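You operate a simulated robot arm through the tools that you are given. There is no shell and no other tool. Be economical: measure what you need, move in short steps, check, and stop when the job is done.

You are at the controls of a simulated robot arm. One attempt, no reset.

## Task
Fetch the grey wiping pad from the far top of the long table and set it on the dryer deck. Then take the folded cloth on the bench top by the small marker and put it away on the top of the pale wood bench. Then pull the drawer of the blue workbench open. The order counts.

It is judged by the outcome, as a careful person would: the job done as asked, and still so three seconds after it is handed in. It fails if anything else is knocked over, pushed out of place, dropped, spilled or broken. Flat cloth is picked up by pressing the open fingertips on it (5 to 10 N) and closing them slowly along it; thin cloth reads only 2 to 8 mm in the jaws.

## Robot
A 7-joint arm with a fingered hand on a trunk, on a base that drives. Base frame: it is fixed to the floor where the robot stands at the start and does not move with it; the origin is under the middle of the robot, x ahead of it, y to its left, z up; the surface under the hand at the start is at about z = 74. Readings come in cm, degrees, newtons and seconds.
Its first joint turns from -69.0 to 172.0 degrees. Places, roughly: drawer of the blue workbench [-140, -410, 70]; dryer deck [-70, 420, 100]; folded cloth [-250, -425, 75]; top of the pale wood bench [-250, -20, 80]. Payload 5 kg.
The tool frame sits at the grasp point between the pads (the TCP): z along the fingers, y along the line on which they close. The tips reach 3.2 cm beyond it. Largest opening 16 cm; the body of the gripper starts 8.9 cm behind the TCP. The gripper is a hand of 3 fingers: y runs from the thumb to the fingers, the wrist lies at [0, 0, -25.2] in the tool frame.
Orientation is that of the tool frame in the base frame, as a unit quaternion [x, y, z, w]. With the fingers straight down and closing along the base's y, the tool's x points along the base's -x, its y along +y and its z along -z.

## Interface
- The arm moves only by the tool move_arm. Its argument "moves" is a list of rows, each a list of 6 numbers: the shift along the base's x, y, z in units of 200 mm (1.0 is 200 mm), then the turn, a rotation vector about the base's x, y, z in units of 60 degrees (1.0 is 60 degrees). In form: [[x, y, z, ax, ay, az], ...]. A call has 1 to 10 rows; each row is the pose to reach, as a shift and turn from the pose commanded when the call began. A call with a number of a shift or a turn outside -1 to 1 is refused whole. A row lasts 0.2 s, in which the tool goes at most 5 cm and 8.6 degrees; a call with a longer step from one row to the next is refused whole. Where a pose cannot be reached the arm comes as near as it can. A force on the tool above 40 N (or 10 N above the force at the start of the call, whichever is more), or a blocked arm, ends the call early, and 0.2 s more pass. In this call time passes only in rows, and 0.2 s behind the last. The reply holds the time, the measured pose of the TCP, the force on the tool along the base axes, the opening and the grip force, in the units named above and with some noise, with the torque about the TCP (base axes, N m) and any sound that the robot's microphone picked up.
- Cameras (640 x 400 px; columns grow to the right, rows downward): "scene" is now at [12.87, 4.35, 111.82]; the picture's right is [0.48, -0.88, -0.00], its down [-0.46, -0.25, -0.85] and it looks along [0.75, 0.41, -0.52] (base axes); focal length 228 px, centre (320, 200). "wrist" rides on the gripper at [6.5, -0.4, -11.6] in the tool frame; the picture's right is [0.06, 1.00, 0.00], its down [-0.87, 0.05, -0.49] and it looks along [-0.49, 0.03, 0.87] (tool axes); focal length 261 px, centre (320, 200). There is no depth. A picture from a camera that has moved, and an enlarged one, comes with that camera's place and axes in the base frame and with its lens.
- camera(camera): a new picture of that camera. No time passes.
- move_column(by): slides the trunk up (or, below 0, down) by that many cm; the arm and the scene camera ride with it, the base frame stays. It gives what a move gives, with no picture.
- drive_base(legs): drives the robot by 1 to 6 legs, each [ahead, left, turn to the left] in cm, cm and degrees, along the robot's own axes; the way and the turn of a leg run together, so that a leg with both is an arc; at most 150 cm and 180 degrees a leg. The arm and the cameras ride along, it lands a little off, and it stops where it bumps. It gives what a move gives.
- finger_targets(finger1, finger2, thumb_bend): sets how far each is bent, from 0 (flat) to 1 (curled in); at 0.3 the hand is open as for a grip, at 0.7 the pads meet at the TCP. One left out holds its place. A second passes; each finger stops where it meets its share of the squeeze, and holds until it gets a number again. It is the only way to open and close the hand. It gives what a move gives, with no picture; readings hold the bend of each and the force on the fingers (four entries, about 0 where the hand has none), thumb and palm.
- aim_head(pan, tilt): turns the head with the scene camera to pan (to the left, within 86 degrees either way) and tilt (down, from -29 to 69), counted from straight ahead of the robot. It gives what a move gives.
- inspect(camera, box): a new picture of the part [left, top, right, bottom] of that camera's present view, enlarged. No time passes.
- job_done(): hands the job in; it is judged then, once.

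Work in short steps. Places have to be worked out from the pictures, the camera data and where the tool is seen: move nearer, look again, correct. Check each grasp and each placing, and mend what went wrong. You have 165 turns and 128 pictures in all, those below and enlarged ones among them. Open the gripper and draw the arm clear of the work before you hand the job in, unless the task says otherwise; then end with one line.

The tools are called after ">>>" as a command line: name --pt "numbers of a row" for each row, then --argument value for the rest, lists and objects as JSON in quotes. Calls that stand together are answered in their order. move_arm: Moves the arm, as the interface text tells. Its arguments: {"type":"object","properties":{"moves":{"type":"array"}},"required":["moves"]} The other tools are called the same way: move_column (by) slides the trunk up or down; finger_targets (finger1, finger2, thumb_bend) moves the fingers one by one; drive_base (legs) drives the base; aim_head (pan, tilt) turns the head that bears the scene camera; camera (camera) takes a picture; inspect (camera, box) takes an enlarged picture of a part of a camera's view; job_done () hands the job in.

At the start:

```text
time_s: 0.0
tcp_pos: [63.94, 27.0, 103.11]
tcp_rot: [0.0, 1.0, -0.001, 0.0]
wrist_force: [0.2, -0.5, 0.0]
torque: [-0.01, -0.01, 0.02]
finger_gap: 16.0
grip_force: 0.0
shape: jaw
bend: [0.3, 0.3, 0.3]
finger forces: [0.1, 0.0, 0.0, 0.1, 0.1, 0.0]
trunk travel left (down, up): [-27.5, 66.5]
robot x, y, heading: [-0.23, 0.07, -0.1]
head pan, tilt: [28.8, 31.6]
```

scene: 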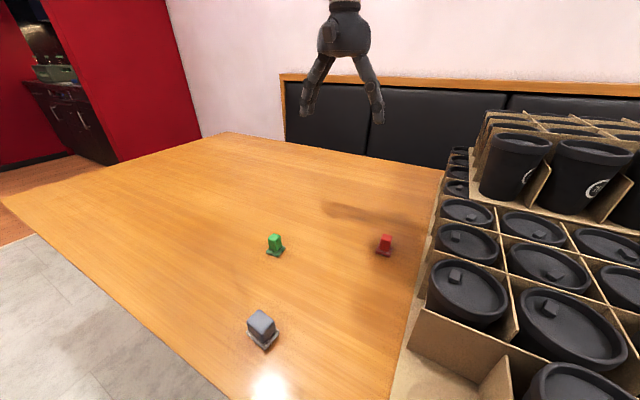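
wrist: 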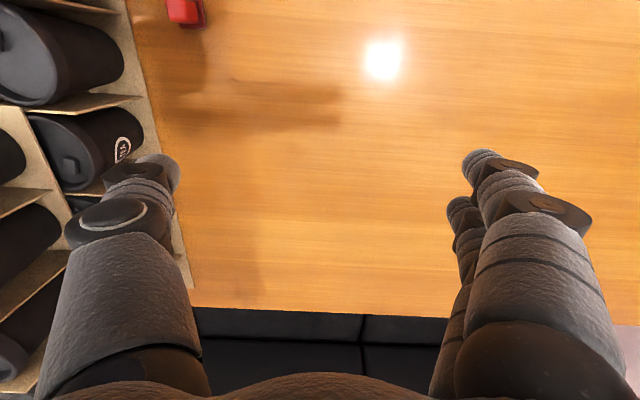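

The table ahead shows a grey, a green and a red object. I'll enlarge these before deciding which is the wiping pad, and look around.

>>> inspect --camera "scene" --box '[200, 210, 420, 360]'

>>> aim_head --pan 80 --tilt 15

>>> camera --camera "scene"

>>> aim_head --pan -60 --tilt 15

>>> camera --camera "scene"

```text
2.67 times, centred on (310, 285) of scene
camera zoom: at [12.87, 4.35, 111.82], right [0.48, -0.88, 0.0], down [-0.46, -0.25, -0.85], along [0.75, 0.41, -0.52], focal length 607 px, centre (347, -27)
```

zoom: 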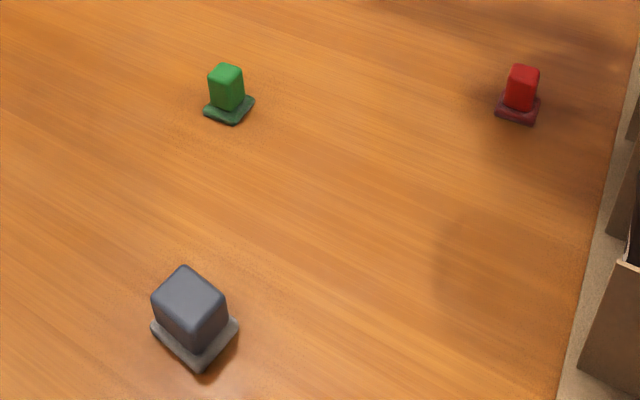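

```text
time_s: 1.2
tcp_pos: [63.88, 26.86, 103.02]
tcp_rot: [0.0, 1.0, 0.0, 0.0]
wrist_force: [0.5, -0.8, -0.1]
torque: [-0.03, 0.01, -0.01]
finger_gap: 16.0
grip_force: 0.0
shape: jaw
bend: [0.3, 0.3, 0.3]
finger forces: [0.0, 0.0, 0.0, 0.0, 0.1, 0.0]
trunk travel left (down, up): [-27.5, 66.5]
robot x, y, heading: [-0.24, -0.11, 0.2]
head pan, tilt: [80.0, 15.0]
```

```text
124 pictures are left
camera scene: at [6.64, 9.23, 114.49], right [0.98, -0.17, 0.0], down [-0.05, -0.26, -0.97], along [0.17, 0.95, -0.26], focal length 228 px, centre (320, 200)
```

scene: 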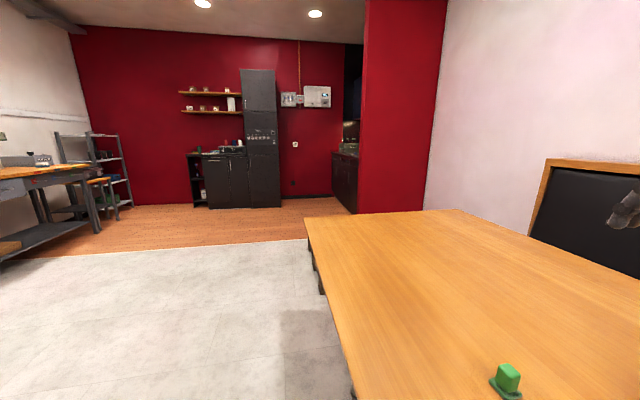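

```text
time_s: 3.4
tcp_pos: [63.86, 27.06, 103.0]
tcp_rot: [0.0, 1.0, 0.0, 0.0]
wrist_force: [0.0, 0.8, -0.5]
torque: [0.05, 0.03, 0.02]
finger_gap: 15.99
grip_force: 0.1
shape: jaw
bend: [0.3, 0.3, 0.3]
finger forces: [0.1, 0.0, 0.0, 0.0, 0.1, 0.1]
trunk travel left (down, up): [-27.5, 66.5]
robot x, y, heading: [-0.34, -0.38, -0.0]
head pan, tilt: [-60.0, 15.0]
```

```text
123 pictures are left
camera scene: at [9.68, -8.05, 114.5], right [-0.87, -0.5, 0.0], down [-0.13, 0.22, -0.97], along [0.48, -0.84, -0.26], focal length 228 px, centre (320, 200)
```

scene: 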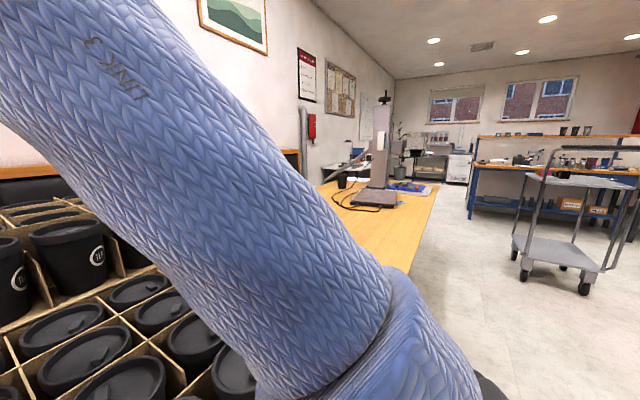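

The grey piece (block handle on a pad) stands about [26, 22], a bit close to the robot. I back off 25 cm, then look down at it.

>>> drive_base --legs '[[-25, 0, 0]]'

>>> aim_head --pan 25 --tilt 40

>>> camera --camera "scene"

>>> camera --camera "wrist"

```text
time_s: 5.2
tcp_pos: [38.93, 26.9, 102.98]
tcp_rot: [0.001, 1.0, 0.0, -0.001]
wrist_force: [-0.6, 0.0, 0.1]
torque: [-0.02, 0.01, -0.05]
finger_gap: 15.99
grip_force: 0.1
shape: jaw
bend: [0.3, 0.3, 0.3]
finger forces: [0.0, 0.0, 0.0, 0.1, 0.0, 0.0]
trunk travel left (down, up): [-27.5, 66.5]
robot x, y, heading: [-25.08, 0.15, 0.0]
head pan, tilt: [-60.0, 15.0]
```

```text
time_s: 6.8
tcp_pos: [38.91, 26.86, 103.08]
tcp_rot: [0.0, 1.0, 0.001, 0.001]
wrist_force: [-0.3, -0.4, -0.2]
torque: [0.02, 0.03, 0.03]
finger_gap: 15.99
grip_force: 0.1
shape: jaw
bend: [0.3, 0.3, 0.3]
finger forces: [0.1, 0.0, 0.1, 0.0, 0.1, 0.0]
trunk travel left (down, up): [-27.5, 66.5]
robot x, y, heading: [-25.15, 0.03, 0.1]
head pan, tilt: [25.0, 40.0]
```

```text
122 pictures are left
camera scene: at [-12.31, 3.62, 110.54], right [0.42, -0.91, 0.0], down [-0.58, -0.27, -0.77], along [0.7, 0.32, -0.64], focal length 228 px, centre (320, 200)
```

scene: 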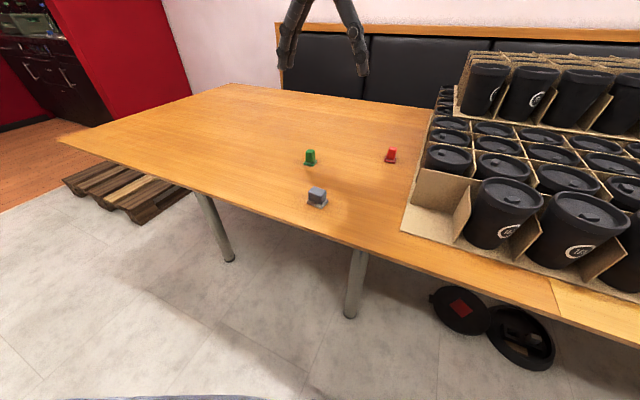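

```text
121 pictures are left
camera wrist: at [32.41, 26.41, 114.54], right [-0.06, 1.0, 0.0], down [0.87, 0.05, 0.49], along [0.49, 0.03, -0.87], focal length 261 px, centre (320, 200)
```

wrist: 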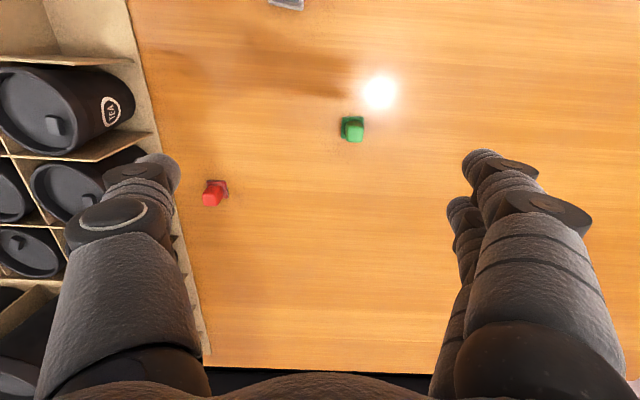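

Grey pad estimated at [26.5, 22.2]; cup tray edge at y≈2, clear of the thumb. Moving above it, higher up still, and look.

>>> move_arm --pt "-0.16 -0.06 -0.11 0 0 0" --pt "-0.32 -0.12 -0.22 0 0 0" --pt "-0.48 -0.18 -0.33 0 0 0" --pt "-0.62 -0.235 -0.45 0 0 0" --pt "-0.62 -0.235 -0.6 0 0 0"

>>> camera --camera "wrist"

```text
time_s: 8.0
tcp_pos: [26.65, 22.07, 91.01]
tcp_rot: [0.0, 1.0, 0.0, 0.0]
wrist_force: [-0.5, -0.3, 0.3]
torque: [0.0, -0.03, 0.01]
finger_gap: 16.0
grip_force: 0.2
shape: jaw
bend: [0.3, 0.3, 0.3]
finger forces: [0.1, 0.0, 0.0, 0.1, 0.0, 0.0]
trunk travel left (down, up): [-27.5, 66.5]
robot x, y, heading: [-24.97, 0.25, -0.1]
head pan, tilt: [25.0, 40.0]
```

```text
120 pictures are left
camera wrist: at [20.06, 21.75, 102.66], right [-0.06, 1.0, 0.0], down [0.87, 0.05, 0.49], along [0.49, 0.03, -0.87], focal length 261 px, centre (320, 200)
```

wrist: 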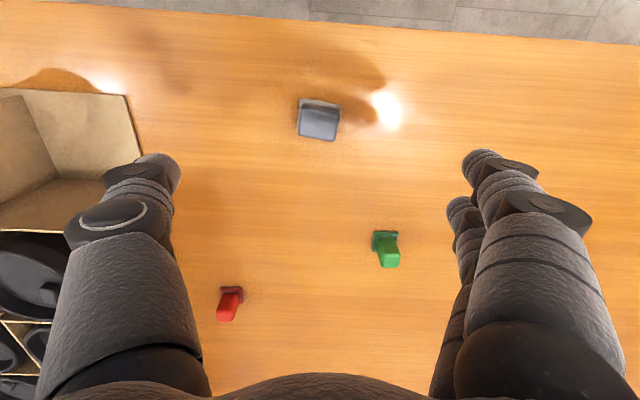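

Block centre reads about [25.2, 22.1], ~4 cm wide and aligned with the axes. I descend to TCP z≈78.5 in steps.

>>> move_arm --pt "-0.07 0 -0.2 0 0 0" --pt "-0.07 0 -0.4 0 0 0" --pt "-0.07 0 -0.52 0 0 0" --pt "-0.07 0 -0.62 0 0 0"

>>> camera --camera "wrist"

```text
time_s: 9.0
tcp_pos: [25.01, 22.03, 78.65]
tcp_rot: [0.001, 1.0, 0.0, 0.0]
wrist_force: [-0.1, 0.1, 0.2]
torque: [-0.02, 0.02, 0.02]
finger_gap: 16.01
grip_force: 0.0
shape: jaw
bend: [0.3, 0.3, 0.3]
finger forces: [0.1, 0.0, 0.1, 0.0, 0.0, 0.0]
trunk travel left (down, up): [-27.5, 66.5]
robot x, y, heading: [-25.0, 0.18, 0.0]
head pan, tilt: [25.0, 40.0]
```

```text
119 pictures are left
camera wrist: at [18.58, 21.6, 90.15], right [-0.06, 1.0, 0.0], down [0.87, 0.05, 0.49], along [0.49, 0.03, -0.87], focal length 261 px, centre (320, 200)
```

wrist: 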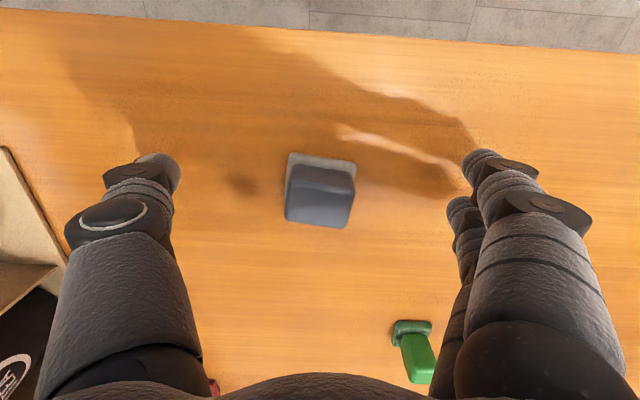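

The block sits right at the TCP (row ~200). I close the fingers gently.

>>> finger_targets --finger1 0.58 --finger2 0.58 --thumb_bend 0.58

>>> camera --camera "wrist"

```text
time_s: 10.0
tcp_pos: [25.06, 21.98, 78.55]
tcp_rot: [0.001, 1.0, 0.0, 0.0]
wrist_force: [0.5, -0.1, -0.4]
torque: [-0.01, 0.02, 0.03]
finger_gap: 6.0
grip_force: 0.1
shape: fingers
bend: [0.57, 0.57, 0.57]
finger forces: [0.1, 0.1, 0.1, 0.0, 0.0, 0.1]
trunk travel left (down, up): [-27.5, 66.5]
robot x, y, heading: [-25.39, 0.23, -0.0]
head pan, tilt: [25.0, 40.0]
```

```text
118 pictures are left
camera wrist: at [18.6, 21.6, 90.17], right [-0.06, 1.0, 0.0], down [0.87, 0.05, 0.49], along [0.49, 0.03, -0.87], focal length 261 px, centre (320, 200)
```

wrist: 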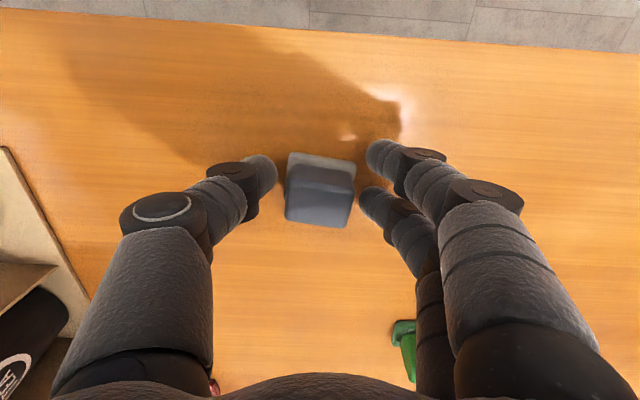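

Fingers straddle the block evenly; closing further until contact.

>>> finger_targets --finger1 0.66 --finger2 0.66 --thumb_bend 0.66

>>> camera --camera "wrist"

```text
time_s: 11.0
tcp_pos: [25.03, 22.04, 78.63]
tcp_rot: [0.001, 1.0, 0.0, 0.0]
wrist_force: [-0.8, 0.2, -0.6]
torque: [0.02, -0.03, 0.0]
finger_gap: 3.26
grip_force: 5.8
shape: fingers
bend: [0.66, 0.61, 0.64]
finger forces: [0.0, 6.1, 0.0, 0.1, 6.1, 0.1]
trunk travel left (down, up): [-27.5, 66.5]
robot x, y, heading: [-24.99, 0.28, -0.1]
head pan, tilt: [25.0, 40.0]
```

```text
117 pictures are left
camera wrist: at [18.6, 21.6, 90.17], right [-0.06, 1.0, 0.0], down [0.87, 0.05, 0.49], along [0.49, 0.03, -0.87], focal length 261 px, centre (320, 200)
```

wrist: 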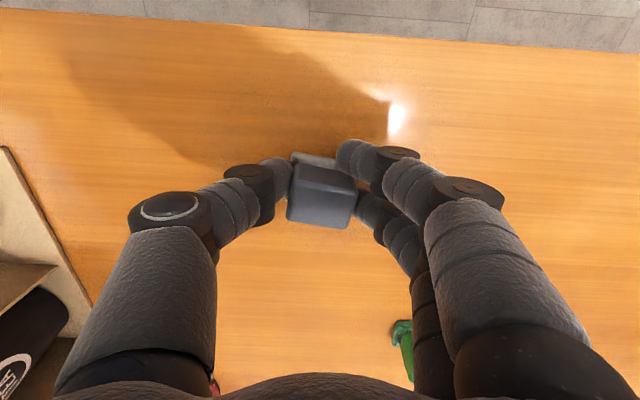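

Finger 1 slips past the block's near side; I open slightly, shift 1.2 cm forward and close again.

>>> finger_targets --finger1 0.57 --finger2 0.57 --thumb_bend 0.57

>>> move_arm --pt "0.03 0 0 0 0 0" --pt "0.06 0 0 0 0 0"

>>> finger_targets --finger1 0.68 --finger2 0.68 --thumb_bend 0.68

>>> camera --camera "wrist"

```text
time_s: 12.0
tcp_pos: [25.12, 22.01, 78.62]
tcp_rot: [0.001, 1.0, 0.0, -0.001]
wrist_force: [-0.1, 0.1, -0.2]
torque: [0.02, -0.01, -0.02]
finger_gap: 6.22
grip_force: 0.1
shape: fingers
bend: [0.56, 0.56, 0.56]
finger forces: [0.0, 0.0, 0.1, 0.1, 0.0, 0.0]
trunk travel left (down, up): [-27.5, 66.5]
robot x, y, heading: [-25.25, 0.3, -0.1]
head pan, tilt: [25.0, 40.0]
```

```text
time_s: 12.6
tcp_pos: [26.29, 21.9, 78.72]
tcp_rot: [0.001, 1.0, 0.0, 0.0]
wrist_force: [-0.6, 0.7, 0.3]
torque: [0.04, 0.0, -0.01]
finger_gap: 6.21
grip_force: 0.1
shape: fingers
bend: [0.56, 0.56, 0.56]
finger forces: [0.0, 0.0, 0.0, 0.1, 0.1, 0.1]
trunk travel left (down, up): [-27.5, 66.5]
robot x, y, heading: [-24.81, -0.27, -0.3]
head pan, tilt: [25.0, 40.0]
```

```text
time_s: 13.6
tcp_pos: [26.24, 21.98, 78.61]
tcp_rot: [0.001, 1.0, 0.0, 0.0]
wrist_force: [0.6, 0.3, -0.6]
torque: [-0.02, 0.0, -0.01]
finger_gap: 4.35
grip_force: 12.4
shape: fingers
bend: [0.62, 0.63, 0.64]
finger forces: [6.8, 5.7, 0.1, 0.0, 12.3, 0.0]
trunk travel left (down, up): [-27.5, 66.5]
robot x, y, heading: [-25.04, 0.1, 0.2]
head pan, tilt: [25.0, 40.0]
```

```text
116 pictures are left
camera wrist: at [19.8, 21.6, 90.16], right [-0.06, 1.0, 0.0], down [0.87, 0.05, 0.49], along [0.49, 0.03, -0.87], focal length 261 px, centre (320, 200)
```

wrist: 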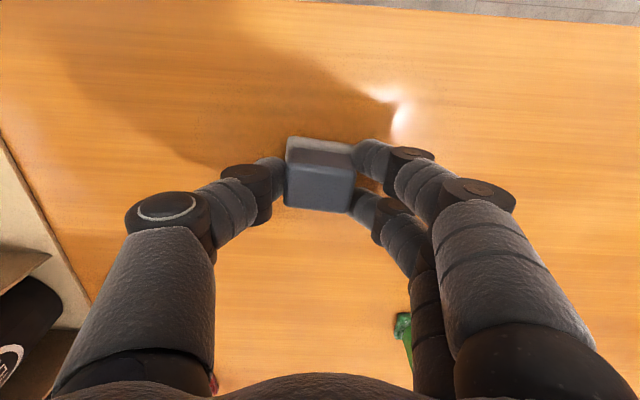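

Both fingers and thumb now hold it (gap 4.35, 12.4 N). I firm up slightly and lift.

>>> finger_targets --finger1 0.72 --finger2 0.72 --thumb_bend 0.72

>>> move_arm --pt "0 0 0.1 0 0 0" --pt "0 0 0.25 0 0 0" --pt "0 0 0.45 0 0 0" --pt "0 0 0.68 0 0 0" --pt "0 0 0.9 0 0 0"

>>> camera --camera "wrist"

```text
time_s: 14.6
tcp_pos: [26.23, 21.92, 78.67]
tcp_rot: [0.0, 1.0, 0.0, 0.0]
wrist_force: [-0.2, -0.2, 0.0]
torque: [0.0, 0.0, 0.01]
finger_gap: 4.25
grip_force: 21.3
shape: fingers
bend: [0.64, 0.66, 0.65]
finger forces: [10.9, 10.7, 0.0, 0.0, 21.4, 0.0]
trunk travel left (down, up): [-27.5, 66.5]
robot x, y, heading: [-25.14, -0.03, 0.0]
head pan, tilt: [25.0, 40.0]
```

```text
time_s: 15.8
tcp_pos: [26.36, 21.92, 96.55]
tcp_rot: [0.0, 1.0, -0.001, 0.0]
wrist_force: [0.4, -0.1, -0.4]
torque: [-0.02, 0.01, 0.02]
finger_gap: 4.27
grip_force: 21.6
shape: fingers
bend: [0.64, 0.66, 0.65]
finger forces: [10.8, 10.7, 0.0, 0.1, 21.6, 0.0]
trunk travel left (down, up): [-27.5, 66.5]
robot x, y, heading: [-25.15, 0.19, -0.2]
head pan, tilt: [25.0, 40.0]
```

```text
115 pictures are left
camera wrist: at [19.85, 21.6, 108.01], right [-0.06, 1.0, 0.0], down [0.87, 0.05, 0.49], along [0.49, 0.03, -0.87], focal length 261 px, centre (320, 200)
```

wrist: 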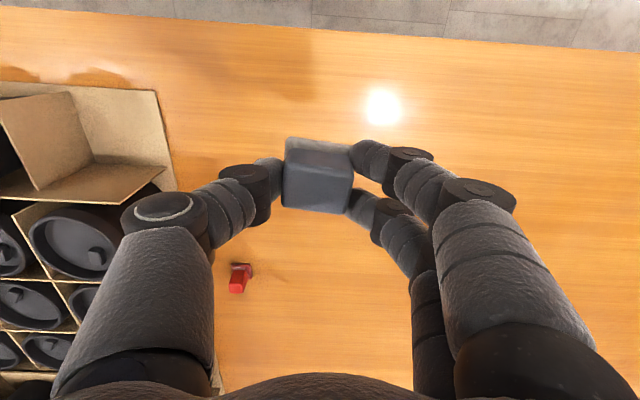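

The pad is held. Next I back to x≈-70, turn left to face +y, and look toward the dryer.

>>> drive_base --legs '[[-45, 0, 0], [0, 0, 90]]'

>>> aim_head --pan 0 --tilt 12

>>> camera --camera "scene"

>>> inspect --camera "scene" --box '[220, 80, 480, 260]'

```text
time_s: 22.4
tcp_pos: [-91.32, 52.22, 96.5]
tcp_rot: [-0.699, 0.715, 0.0, 0.0]
wrist_force: [-0.8, 0.4, -1.4]
torque: [-0.01, -0.03, 0.0]
finger_gap: 4.24
grip_force: 21.2
shape: fingers
bend: [0.64, 0.66, 0.65]
finger forces: [10.7, 10.6, 0.0, 0.1, 21.2, 0.0]
trunk travel left (down, up): [-27.5, 66.5]
robot x, y, heading: [-70.39, 0.2, 88.4]
head pan, tilt: [25.0, 40.0]
```

```text
time_s: 23.3
tcp_pos: [-91.29, 52.21, 96.45]
tcp_rot: [-0.698, 0.716, 0.001, 0.001]
wrist_force: [0.5, 0.6, -0.7]
torque: [-0.03, 0.0, 0.04]
finger_gap: 4.26
grip_force: 21.8
shape: fingers
bend: [0.64, 0.66, 0.65]
finger forces: [10.7, 10.6, 0.1, 0.0, 21.0, 0.0]
trunk travel left (down, up): [-27.5, 66.5]
robot x, y, heading: [-70.6, 0.24, 88.6]
head pan, tilt: [0.0, 12.0]
```

```text
114 pictures are left
camera scene: at [-70.2, 14.59, 114.97], right [1.0, -0.02, 0.0], down [-0.01, -0.21, -0.98], along [0.02, 0.98, -0.21], focal length 228 px, centre (320, 200)
```

scene: 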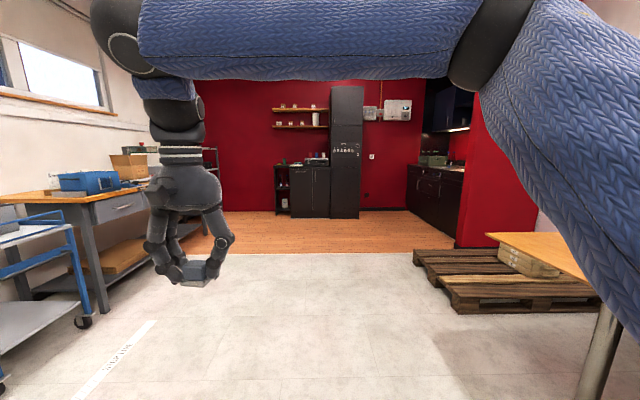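

```text
2.22 times, centred on (350, 170) of scene
camera zoom: at [-70.2, 14.59, 114.97], right [1.0, -0.02, 0.0], down [-0.01, -0.21, -0.98], along [0.02, 0.98, -0.21], focal length 506 px, centre (253, 267)
```

zoom: 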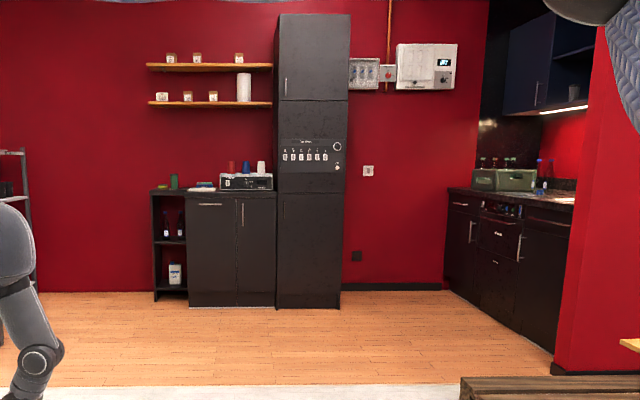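

The dryer appears to be the device on the black counter (silver top, cups on it) around [-75, 420]. The way is clear at x≈-70; I drive to y≈270 and look closer.

>>> drive_base --legs '[[135, 0, 0.7], [135, 0, 0.7]]'

>>> aim_head --pan 0 --tilt 10

>>> camera --camera "scene"

>>> inspect --camera "scene" --box '[200, 100, 400, 240]'

```text
time_s: 36.2
tcp_pos: [-90.25, 317.36, 96.42]
tcp_rot: [0.71, -0.704, 0.001, 0.0]
wrist_force: [-0.2, -0.4, -0.7]
torque: [0.01, -0.01, 0.04]
finger_gap: 4.25
grip_force: 21.8
shape: fingers
bend: [0.64, 0.66, 0.65]
finger forces: [10.7, 10.6, 0.1, 0.1, 21.1, 0.1]
trunk travel left (down, up): [-27.5, 66.5]
robot x, y, heading: [-67.73, 266.45, 90.5]
head pan, tilt: [0.0, 12.0]
```

```text
time_s: 36.8
tcp_pos: [-90.46, 317.31, 96.38]
tcp_rot: [0.711, -0.703, 0.001, 0.0]
wrist_force: [-0.4, -0.2, -0.6]
torque: [0.02, -0.02, 0.01]
finger_gap: 4.26
grip_force: 21.3
shape: fingers
bend: [0.64, 0.66, 0.65]
finger forces: [10.7, 10.6, 0.0, 0.0, 21.1, 0.1]
trunk travel left (down, up): [-27.5, 66.5]
robot x, y, heading: [-67.69, 266.44, 90.6]
head pan, tilt: [0.0, 10.0]
```

```text
112 pictures are left
camera scene: at [-67.9, 280.57, 115.31], right [1.0, 0.01, 0.0], down [0.0, -0.17, -0.98], along [-0.01, 0.98, -0.17], focal length 228 px, centre (320, 200)
```

scene: 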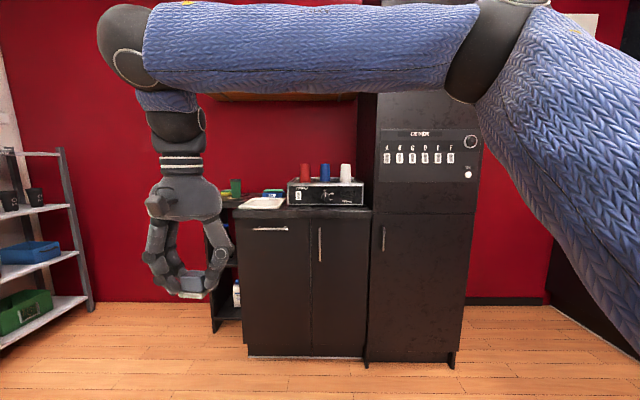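

```text
2.86 times, centred on (300, 170) of scene
camera zoom: at [-67.9, 280.57, 115.31], right [1.0, 0.01, 0.0], down [0.0, -0.17, -0.98], along [-0.01, 0.98, -0.17], focal length 650 px, centre (377, 286)
```

zoom: 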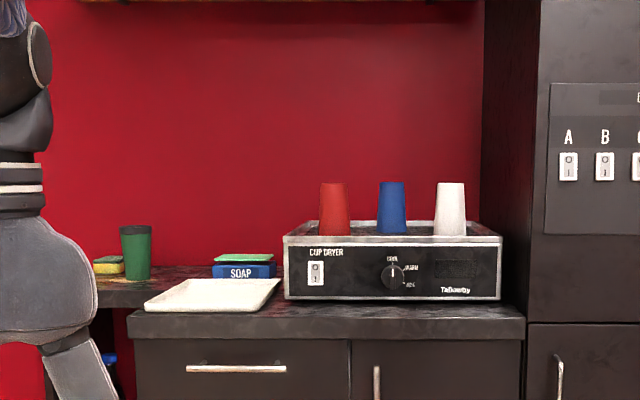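

The cup dryer with red, blue and white cups is the target; deck ~z 100. I raise the trunk to look down on the deck for free space.

>>> move_column --by 40

>>> aim_head --pan 0 --tilt 28

>>> camera --camera "scene"

>>> inspect --camera "scene" --box '[240, 120, 400, 240]'

```text
time_s: 40.7
tcp_pos: [-90.21, 317.28, 136.43]
tcp_rot: [0.711, -0.703, 0.001, 0.0]
wrist_force: [0.4, -0.4, -1.7]
torque: [-0.02, 0.01, 0.03]
finger_gap: 4.25
grip_force: 20.8
shape: fingers
bend: [0.64, 0.66, 0.65]
finger forces: [10.7, 10.5, 0.0, 0.1, 21.1, 0.0]
trunk travel left (down, up): [-67.5, 26.5]
robot x, y, heading: [-67.7, 266.13, 90.6]
head pan, tilt: [0.0, 10.0]
```

```text
time_s: 41.5
tcp_pos: [-90.34, 317.34, 136.32]
tcp_rot: [0.71, -0.704, 0.0, 0.0]
wrist_force: [0.0, 0.2, -0.5]
torque: [0.02, -0.01, 0.0]
finger_gap: 4.27
grip_force: 21.2
shape: fingers
bend: [0.64, 0.66, 0.65]
finger forces: [10.6, 10.6, 0.0, 0.1, 21.2, 0.0]
trunk travel left (down, up): [-67.5, 26.5]
robot x, y, heading: [-68.12, 266.3, 90.7]
head pan, tilt: [0.0, 28.0]
```

```text
110 pictures are left
camera scene: at [-67.9, 280.4, 152.4], right [1.0, 0.01, 0.0], down [0.0, -0.47, -0.88], along [-0.01, 0.88, -0.47], focal length 228 px, centre (320, 200)
```

scene: 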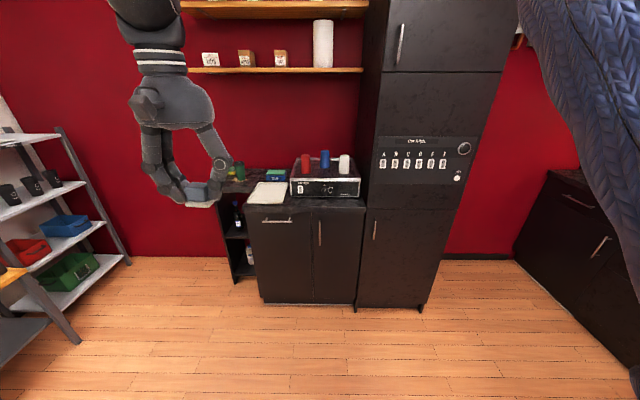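

```text
3.33 times, centred on (320, 180) of scene
camera zoom: at [-67.9, 280.4, 152.4], right [1.0, 0.01, 0.0], down [0.0, -0.47, -0.88], along [-0.01, 0.88, -0.47], focal length 759 px, centre (320, 267)
```

zoom: 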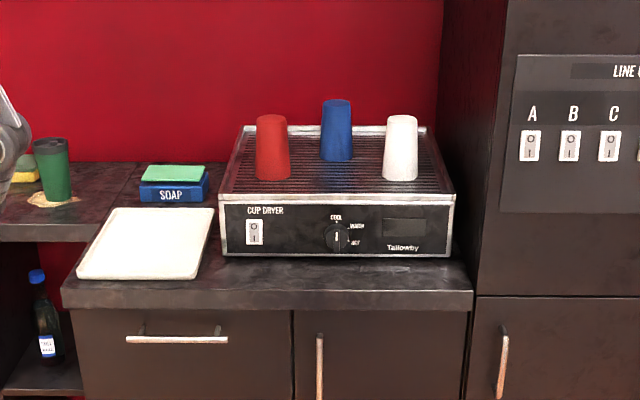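

Deck spans roughly x -85..-44, y 403..444; cups: red ≈(-77,416), blue ≈(-66,427), white ≈(-54,416). Free spot at front centre ≈(-65.5, 408). I drive to about (-78, 331) with the hand still high.

>>> drive_base --legs '[[64, 10, -0.6]]'

>>> aim_head --pan -10 --tilt 40

>>> camera --camera "scene"

>>> camera --camera "wrist"

```text
time_s: 45.0
tcp_pos: [-99.95, 380.78, 136.38]
tcp_rot: [-0.706, 0.708, 0.0, 0.001]
wrist_force: [-0.3, 0.4, -1.0]
torque: [-0.01, 0.02, -0.02]
finger_gap: 4.25
grip_force: 20.3
shape: fingers
bend: [0.64, 0.66, 0.65]
finger forces: [10.7, 10.7, 0.1, 0.0, 21.0, 0.1]
trunk travel left (down, up): [-67.5, 26.5]
robot x, y, heading: [-77.98, 329.19, 89.8]
head pan, tilt: [0.0, 28.0]
```

```text
time_s: 45.8
tcp_pos: [-99.99, 380.73, 136.48]
tcp_rot: [-0.706, 0.708, 0.0, -0.001]
wrist_force: [-0.1, -0.2, -0.1]
torque: [-0.01, -0.01, 0.0]
finger_gap: 4.25
grip_force: 21.3
shape: fingers
bend: [0.64, 0.66, 0.65]
finger forces: [10.7, 10.5, 0.0, 0.0, 21.1, 0.0]
trunk travel left (down, up): [-67.5, 26.5]
robot x, y, heading: [-78.17, 329.42, 89.7]
head pan, tilt: [-10.0, 40.0]
```

```text
108 pictures are left
camera scene: at [-76.53, 342.81, 150.55], right [0.98, -0.18, 0.0], down [-0.11, -0.63, -0.77], along [0.13, 0.75, -0.64], focal length 228 px, centre (320, 200)
```

scene: 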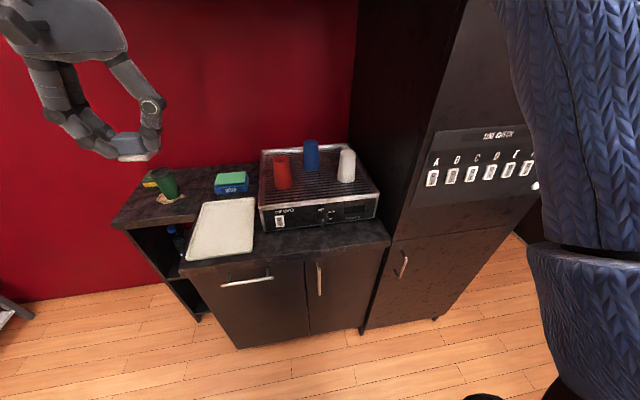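

```text
107 pictures are left
camera wrist: at [-99.54, 374.25, 147.97], right [-1.0, -0.06, 0.0], down [-0.05, 0.87, 0.49], along [-0.03, 0.49, -0.87], focal length 261 px, centre (320, 200)
```

wrist: 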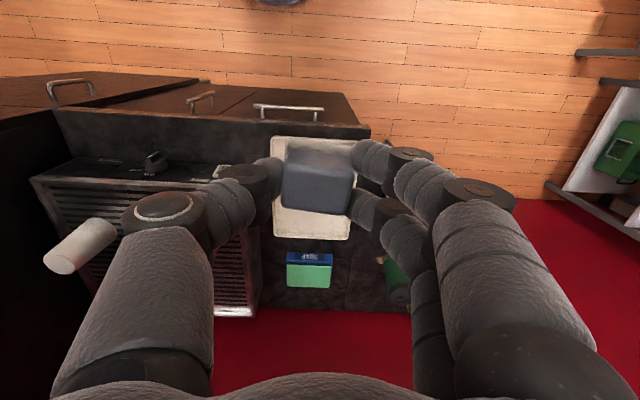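

Triangulated: deck front edge y≈400, z≈101; red/white cup fronts at y≈410 with a 16 cm gap between. Target TCP (-66, 406.5); I move there at height in two calls.

>>> move_arm --pt "0.2 0.12 0 0 0 0" --pt "0.4 0.25 0 0 0 0" --pt "0.6 0.38 0 0 0 0" --pt "0.8 0.5 0 0 0 0" --pt "0.95 0.63 0 0 0 0"

>>> move_arm --pt "0.2 0.15 0 0 0 0" --pt "0.4 0.3 0 0 0 0" --pt "0.6 0.45 0 0 0 0" --pt "0.75 0.65 0 0 0 0"

>>> camera --camera "scene"

>>> camera --camera "wrist"

```text
time_s: 47.0
tcp_pos: [-81.02, 393.52, 136.35]
tcp_rot: [-0.707, 0.707, 0.0, 0.001]
wrist_force: [0.7, -0.3, -0.9]
torque: [-0.04, 0.01, 0.01]
finger_gap: 4.24
grip_force: 21.8
shape: fingers
bend: [0.65, 0.66, 0.65]
finger forces: [10.7, 10.6, 0.0, 0.1, 21.2, 0.0]
trunk travel left (down, up): [-67.5, 26.5]
robot x, y, heading: [-78.19, 329.53, 90.0]
head pan, tilt: [-10.0, 40.0]
```

```text
time_s: 48.0
tcp_pos: [-65.65, 406.97, 136.18]
tcp_rot: [-0.706, 0.708, -0.001, 0.0]
wrist_force: [0.8, 0.3, -0.4]
torque: [-0.04, -0.02, 0.01]
finger_gap: 4.22
grip_force: 20.8
shape: fingers
bend: [0.65, 0.66, 0.65]
finger forces: [10.6, 10.7, 0.0, 0.0, 21.0, 0.1]
trunk travel left (down, up): [-67.5, 26.5]
robot x, y, heading: [-78.3, 329.36, 89.8]
head pan, tilt: [-10.0, 40.0]
```

```text
106 pictures are left
camera scene: at [-76.53, 343.08, 150.51], right [0.98, -0.18, 0.0], down [-0.11, -0.63, -0.76], along [0.14, 0.75, -0.64], focal length 228 px, centre (320, 200)
```

scene: 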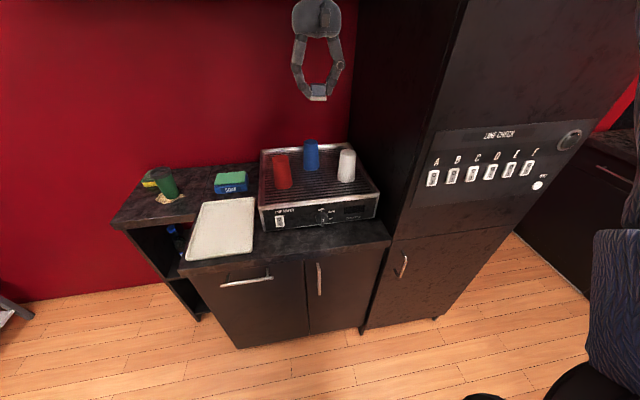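

```text
105 pictures are left
camera wrist: at [-65.36, 400.42, 147.71], right [-1.0, -0.06, 0.0], down [-0.05, 0.87, 0.49], along [-0.03, 0.49, -0.87], focal length 261 px, centre (320, 200)
```

wrist: 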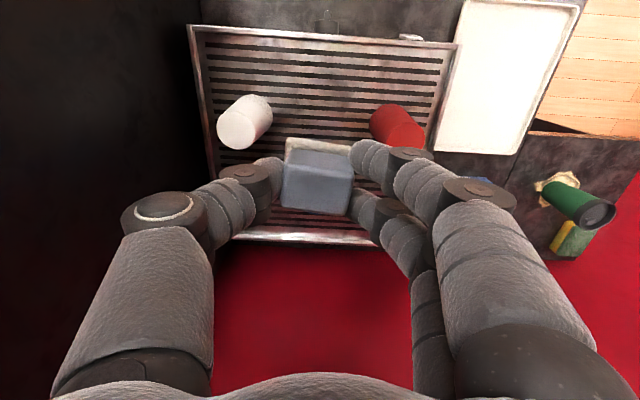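

Clear view: the gap between white and red is centred at x≈-65.6, as the hand. I shift 2 cm toward the front and descend to z≈110 first.

>>> move_arm --pt "0 -0.1 -0.2 0 0 0" --pt "0 -0.1 -0.4 0 0 0" --pt "0 -0.1 -0.6 0 0 0" --pt "0 -0.1 -0.8 0 0 0" --pt "0 -0.1 -0.95 0 0 0"

>>> camera --camera "wrist"

>>> inspect --camera "scene" --box '[220, 80, 420, 240]'

```text
time_s: 49.4
tcp_pos: [-68.83, 403.42, 118.31]
tcp_rot: [0.712, -0.702, -0.002, -0.008]
wrist_force: [0.2, -0.1, -0.6]
torque: [-0.04, 0.01, -0.02]
finger_gap: 4.21
grip_force: 21.2
shape: fingers
bend: [0.65, 0.66, 0.65]
finger forces: [10.8, 10.6, 0.1, 0.0, 20.9, 0.1]
trunk travel left (down, up): [-67.5, 26.5]
robot x, y, heading: [-79.28, 328.91, 90.7]
head pan, tilt: [-10.0, 40.0]
stopped in row 5: the arm was blocked; the commanded pose is now the measured one
```

```text
104 pictures are left
camera wrist: at [-68.38, 396.64, 129.73], right [-1.0, -0.08, -0.01], down [-0.07, 0.86, 0.5], along [-0.03, 0.5, -0.87], focal length 261 px, centre (320, 200)
```

wrist: 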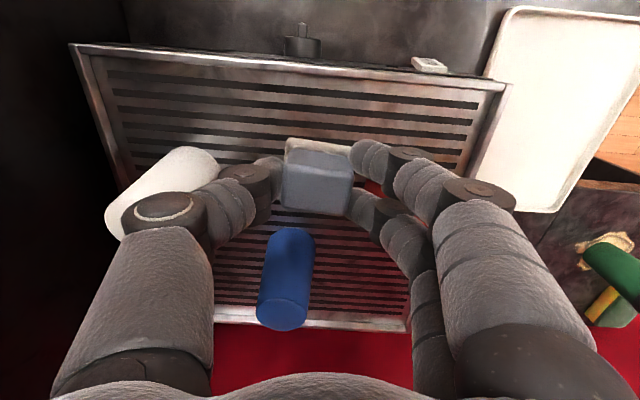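

```text
2.50 times, centred on (320, 160) of scene
camera zoom: at [-78.42, 337.1, 151.29], right [0.99, -0.16, 0.0], down [-0.1, -0.61, -0.79], along [0.13, 0.78, -0.62], focal length 569 px, centre (320, 300)
```

zoom: 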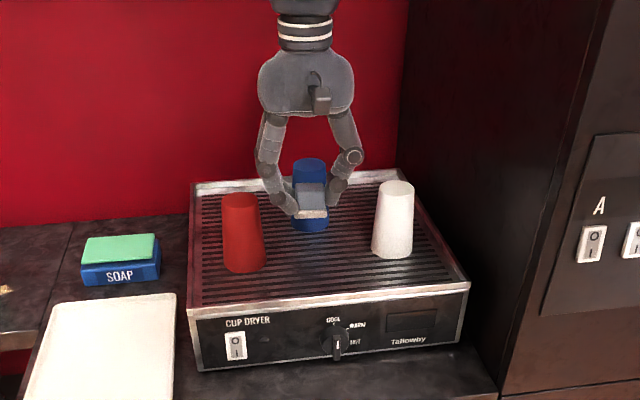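

The arm got blocked, and the base shifted slightly: probably the elbow touches something on the right. I look there before moving.

>>> aim_head --pan -55 --tilt 25

>>> camera --camera "scene"

```text
time_s: 50.5
tcp_pos: [-68.47, 403.91, 117.95]
tcp_rot: [0.711, -0.703, 0.0, -0.007]
wrist_force: [-0.1, -0.2, 0.1]
torque: [0.03, 0.03, 0.01]
finger_gap: 4.24
grip_force: 20.8
shape: fingers
bend: [0.65, 0.66, 0.65]
finger forces: [10.7, 10.6, 0.0, 0.0, 21.0, 0.0]
trunk travel left (down, up): [-67.5, 26.5]
robot x, y, heading: [-78.82, 329.01, 90.3]
head pan, tilt: [-55.0, 25.0]
```

```text
102 pictures are left
camera scene: at [-72.48, 333.5, 153.62], right [0.58, -0.81, -0.03], down [-0.34, -0.21, -0.92], along [0.74, 0.54, -0.4], focal length 228 px, centre (320, 200)
```

scene: 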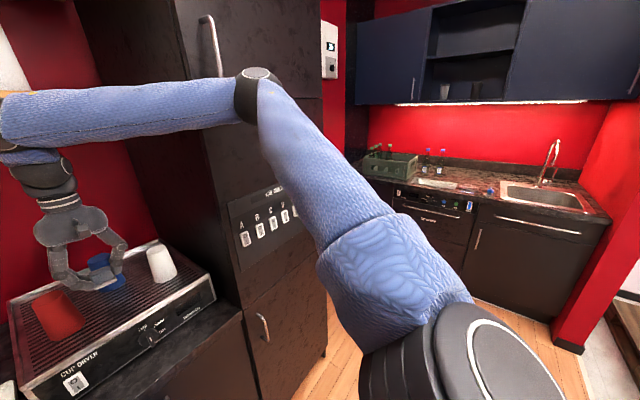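

The elbow is against the tall cabinet's front. I retrace upward to relieve it, then I'll restand further left and back.

>>> move_arm --pt "0 0 0.1 0 0 0" --pt "0.0 0 0.3 0 0 0" --pt "0 0 0.5 0 0 0" --pt "0 0 0.7 0 0 0" --pt "0 0 0.9 0 0 0"

>>> camera --camera "scene"

```text
time_s: 51.7
tcp_pos: [-69.33, 406.1, 134.66]
tcp_rot: [0.716, -0.699, 0.007, 0.004]
wrist_force: [-1.0, 0.8, -1.6]
torque: [-0.03, -0.12, 0.02]
finger_gap: 4.23
grip_force: 20.7
shape: fingers
bend: [0.65, 0.67, 0.65]
finger forces: [10.8, 10.1, 0.0, 0.0, 20.5, 0.1]
trunk travel left (down, up): [-67.5, 26.5]
robot x, y, heading: [-78.52, 329.41, 91.2]
head pan, tilt: [-55.0, 25.0]
```

```text
101 pictures are left
camera scene: at [-72.06, 340.06, 153.31], right [0.59, -0.81, 0.0], down [-0.34, -0.25, -0.91], along [0.73, 0.53, -0.42], focal length 228 px, centre (320, 200)
```

scene: 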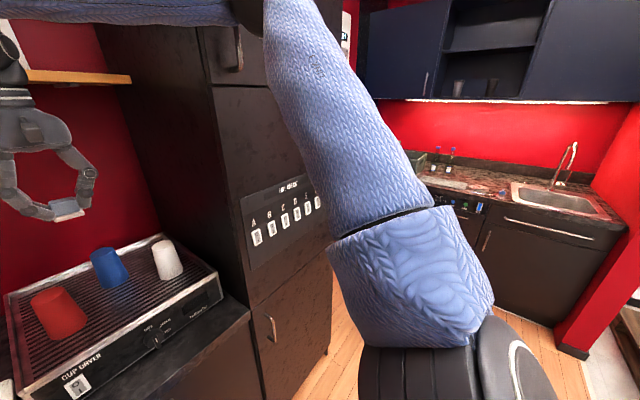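

Cups untouched. I back the base away 30 cm to clear the cabinet, then shift left.

>>> drive_base --legs '[[-30, 0, 0], [0, 25, 0]]'

>>> camera --camera "scene"

```text
time_s: 55.2
tcp_pos: [-93.25, 375.54, 134.25]
tcp_rot: [0.714, -0.7, 0.006, 0.004]
wrist_force: [0.3, 0.4, -0.2]
torque: [-0.01, -0.06, 0.02]
finger_gap: 4.24
grip_force: 20.9
shape: fingers
bend: [0.65, 0.67, 0.65]
finger forces: [10.8, 10.1, 0.1, 0.0, 20.5, 0.1]
trunk travel left (down, up): [-67.5, 26.5]
robot x, y, heading: [-103.58, 298.79, 91.0]
head pan, tilt: [-55.0, 25.0]
```

```text
100 pictures are left
camera scene: at [-96.23, 309.42, 152.88], right [0.59, -0.81, 0.0], down [-0.34, -0.25, -0.91], along [0.73, 0.53, -0.42], focal length 228 px, centre (320, 200)
```

scene: 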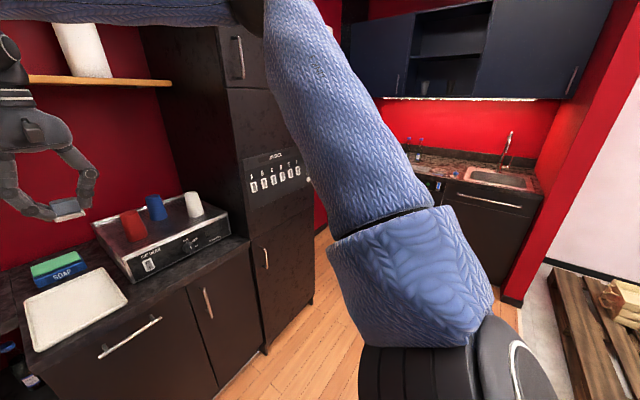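

I turn the base 25° right and drive so the hand returns over the dryer front with the elbow well off the cabinet.

>>> drive_base --legs '[[0, 0, -25]]'

>>> drive_base --legs '[[32, 14, 0]]'

>>> aim_head --pan -30 --tilt 30

>>> camera --camera "scene"

>>> camera --camera "wrist"

```text
time_s: 56.9
tcp_pos: [-61.18, 363.46, 134.25]
tcp_rot: [-0.542, 0.84, -0.004, -0.006]
wrist_force: [-0.3, -0.8, -1.2]
torque: [-0.01, 0.02, -0.01]
finger_gap: 4.24
grip_force: 20.7
shape: fingers
bend: [0.65, 0.67, 0.65]
finger forces: [10.9, 10.1, 0.1, 0.1, 20.5, 0.0]
trunk travel left (down, up): [-67.5, 26.5]
robot x, y, heading: [-103.56, 298.84, 65.6]
head pan, tilt: [-55.0, 25.0]
```

```text
time_s: 59.1
tcp_pos: [-60.55, 398.62, 134.28]
tcp_rot: [-0.542, 0.84, -0.004, -0.007]
wrist_force: [0.2, 0.1, 0.2]
torque: [0.0, 0.02, 0.01]
finger_gap: 4.23
grip_force: 20.9
shape: fingers
bend: [0.65, 0.67, 0.65]
finger forces: [10.8, 10.1, 0.0, 0.0, 20.6, 0.0]
trunk travel left (down, up): [-67.5, 26.5]
robot x, y, heading: [-102.72, 333.74, 65.6]
head pan, tilt: [-55.0, 25.0]
```

```text
time_s: 60.0
tcp_pos: [-60.51, 398.52, 134.35]
tcp_rot: [-0.543, 0.84, -0.004, -0.005]
wrist_force: [-0.1, 0.3, -0.1]
torque: [-0.02, -0.01, 0.01]
finger_gap: 4.21
grip_force: 20.7
shape: fingers
bend: [0.65, 0.67, 0.65]
finger forces: [10.8, 10.0, 0.0, 0.0, 20.5, 0.1]
trunk travel left (down, up): [-67.5, 26.5]
robot x, y, heading: [-102.69, 333.96, 65.4]
head pan, tilt: [-30.0, 30.0]
```

```text
99 pictures are left
camera scene: at [-93.34, 343.69, 152.08], right [0.58, -0.81, 0.0], down [-0.41, -0.29, -0.87], along [0.71, 0.5, -0.5], focal length 228 px, centre (320, 200)
```

scene: 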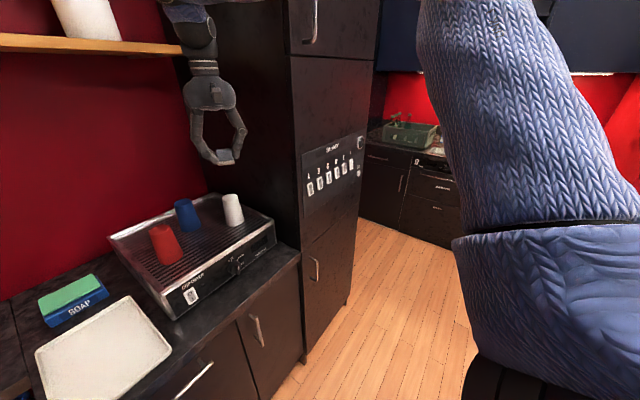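

```text
98 pictures are left
camera wrist: at [-62.71, 392.55, 145.84], right [-0.94, 0.35, 0.0], down [0.31, 0.82, 0.48], along [0.17, 0.45, -0.88], focal length 261 px, centre (320, 200)
```

wrist: 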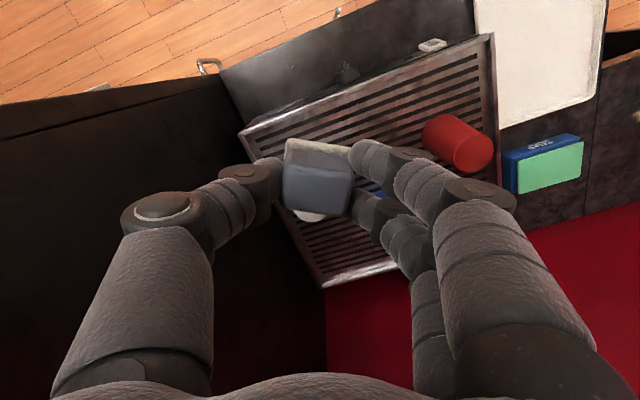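

I rotate the hand 24.4° back to square with the deck and move over the target (-65.7, 405), staying high.

>>> move_arm --pt "-0.09 0.11 0 0 0 0.135" --pt "-0.18 0.22 0 0 0 0.27" --pt "-0.26 0.325 0 0 0 0.407"

>>> camera --camera "wrist"

>>> camera --camera "scene"

```text
time_s: 60.8
tcp_pos: [-65.72, 405.25, 134.2]
tcp_rot: [0.708, -0.706, 0.007, 0.005]
wrist_force: [0.0, -0.3, -0.9]
torque: [-0.03, 0.01, 0.02]
finger_gap: 4.23
grip_force: 20.6
shape: fingers
bend: [0.65, 0.67, 0.65]
finger forces: [10.8, 10.0, 0.0, 0.1, 20.5, 0.0]
trunk travel left (down, up): [-67.5, 26.5]
robot x, y, heading: [-102.75, 333.61, 65.4]
head pan, tilt: [-30.0, 30.0]
```

```text
97 pictures are left
camera wrist: at [-65.24, 398.86, 145.91], right [-1.0, -0.07, 0.0], down [-0.06, 0.88, 0.48], along [-0.03, 0.48, -0.88], focal length 261 px, centre (320, 200)
```

wrist: 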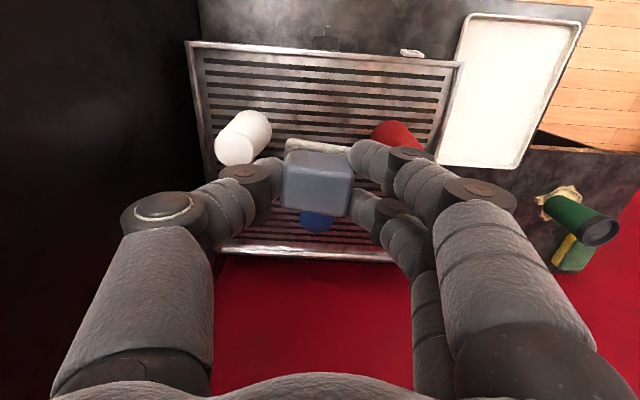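

```text
96 pictures are left
camera scene: at [-93.46, 343.84, 152.07], right [0.58, -0.81, 0.0], down [-0.41, -0.29, -0.87], along [0.71, 0.5, -0.5], focal length 228 px, centre (320, 200)
```

scene: 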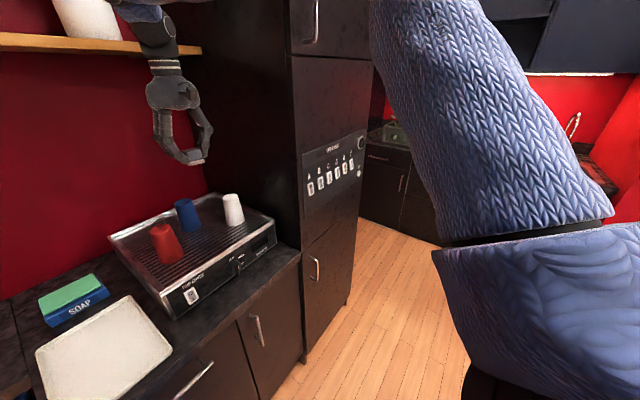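

Checking the forearm-to-shelf clearance by tilting the head up.

>>> aim_head --pan -10 --tilt 0

>>> camera --camera "scene"

```text
time_s: 61.8
tcp_pos: [-65.68, 405.06, 134.46]
tcp_rot: [0.708, -0.706, 0.006, 0.005]
wrist_force: [0.3, -0.1, -0.6]
torque: [0.02, 0.01, 0.02]
finger_gap: 4.24
grip_force: 20.4
shape: fingers
bend: [0.65, 0.67, 0.65]
finger forces: [10.8, 10.0, 0.1, 0.1, 20.4, 0.1]
trunk travel left (down, up): [-67.5, 26.5]
robot x, y, heading: [-102.62, 333.7, 65.5]
head pan, tilt: [-10.0, 0.0]
```

```text
95 pictures are left
camera scene: at [-95.62, 345.9, 156.9], right [0.82, -0.57, 0.0], down [0.0, 0.0, -1.0], along [0.57, 0.82, 0.0], focal length 228 px, centre (320, 200)
```

scene: 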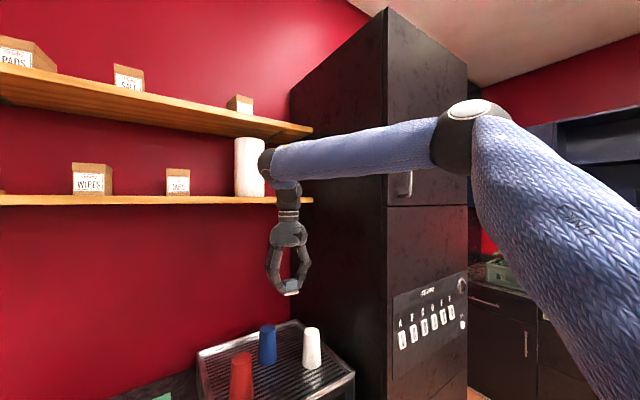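

Elbow and wrist are clear of shelf (front y≈427) and cabinet. I lower straight down with the trunk by 24 cm.

>>> move_column --by -24

>>> aim_head --pan -12 --tilt 25

>>> camera --camera "scene"

>>> camera --camera "wrist"

```text
time_s: 64.3
tcp_pos: [-65.74, 405.05, 110.31]
tcp_rot: [0.708, -0.706, 0.006, 0.005]
wrist_force: [-0.1, -0.4, -0.1]
torque: [-0.01, -0.04, 0.02]
finger_gap: 4.24
grip_force: 20.9
shape: fingers
bend: [0.65, 0.67, 0.65]
finger forces: [10.8, 10.1, 0.1, 0.0, 20.6, 0.0]
trunk travel left (down, up): [-43.5, 50.5]
robot x, y, heading: [-102.76, 333.69, 65.7]
head pan, tilt: [-10.0, 0.0]
```

```text
time_s: 65.2
tcp_pos: [-65.64, 405.11, 110.4]
tcp_rot: [0.707, -0.707, 0.006, 0.004]
wrist_force: [0.5, -0.3, -0.2]
torque: [0.01, -0.02, 0.02]
finger_gap: 4.22
grip_force: 20.9
shape: fingers
bend: [0.65, 0.67, 0.65]
finger forces: [10.8, 10.0, 0.0, 0.0, 20.5, 0.0]
trunk travel left (down, up): [-43.5, 50.5]
robot x, y, heading: [-102.61, 333.47, 65.8]
head pan, tilt: [-12.0, 25.0]
```

```text
94 pictures are left
camera scene: at [-95.23, 345.86, 128.88], right [0.8, -0.6, 0.0], down [-0.25, -0.34, -0.91], along [0.54, 0.73, -0.42], focal length 228 px, centre (320, 200)
```

scene: 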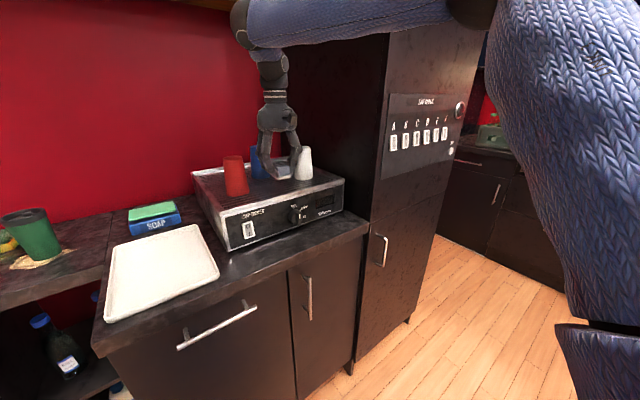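

```text
93 pictures are left
camera wrist: at [-65.17, 398.72, 121.95], right [-1.0, -0.06, 0.0], down [-0.06, 0.88, 0.48], along [-0.03, 0.48, -0.88], focal length 261 px, centre (320, 200)
```

wrist: 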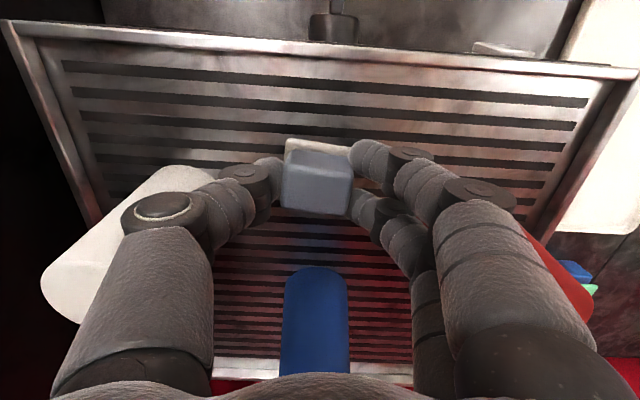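

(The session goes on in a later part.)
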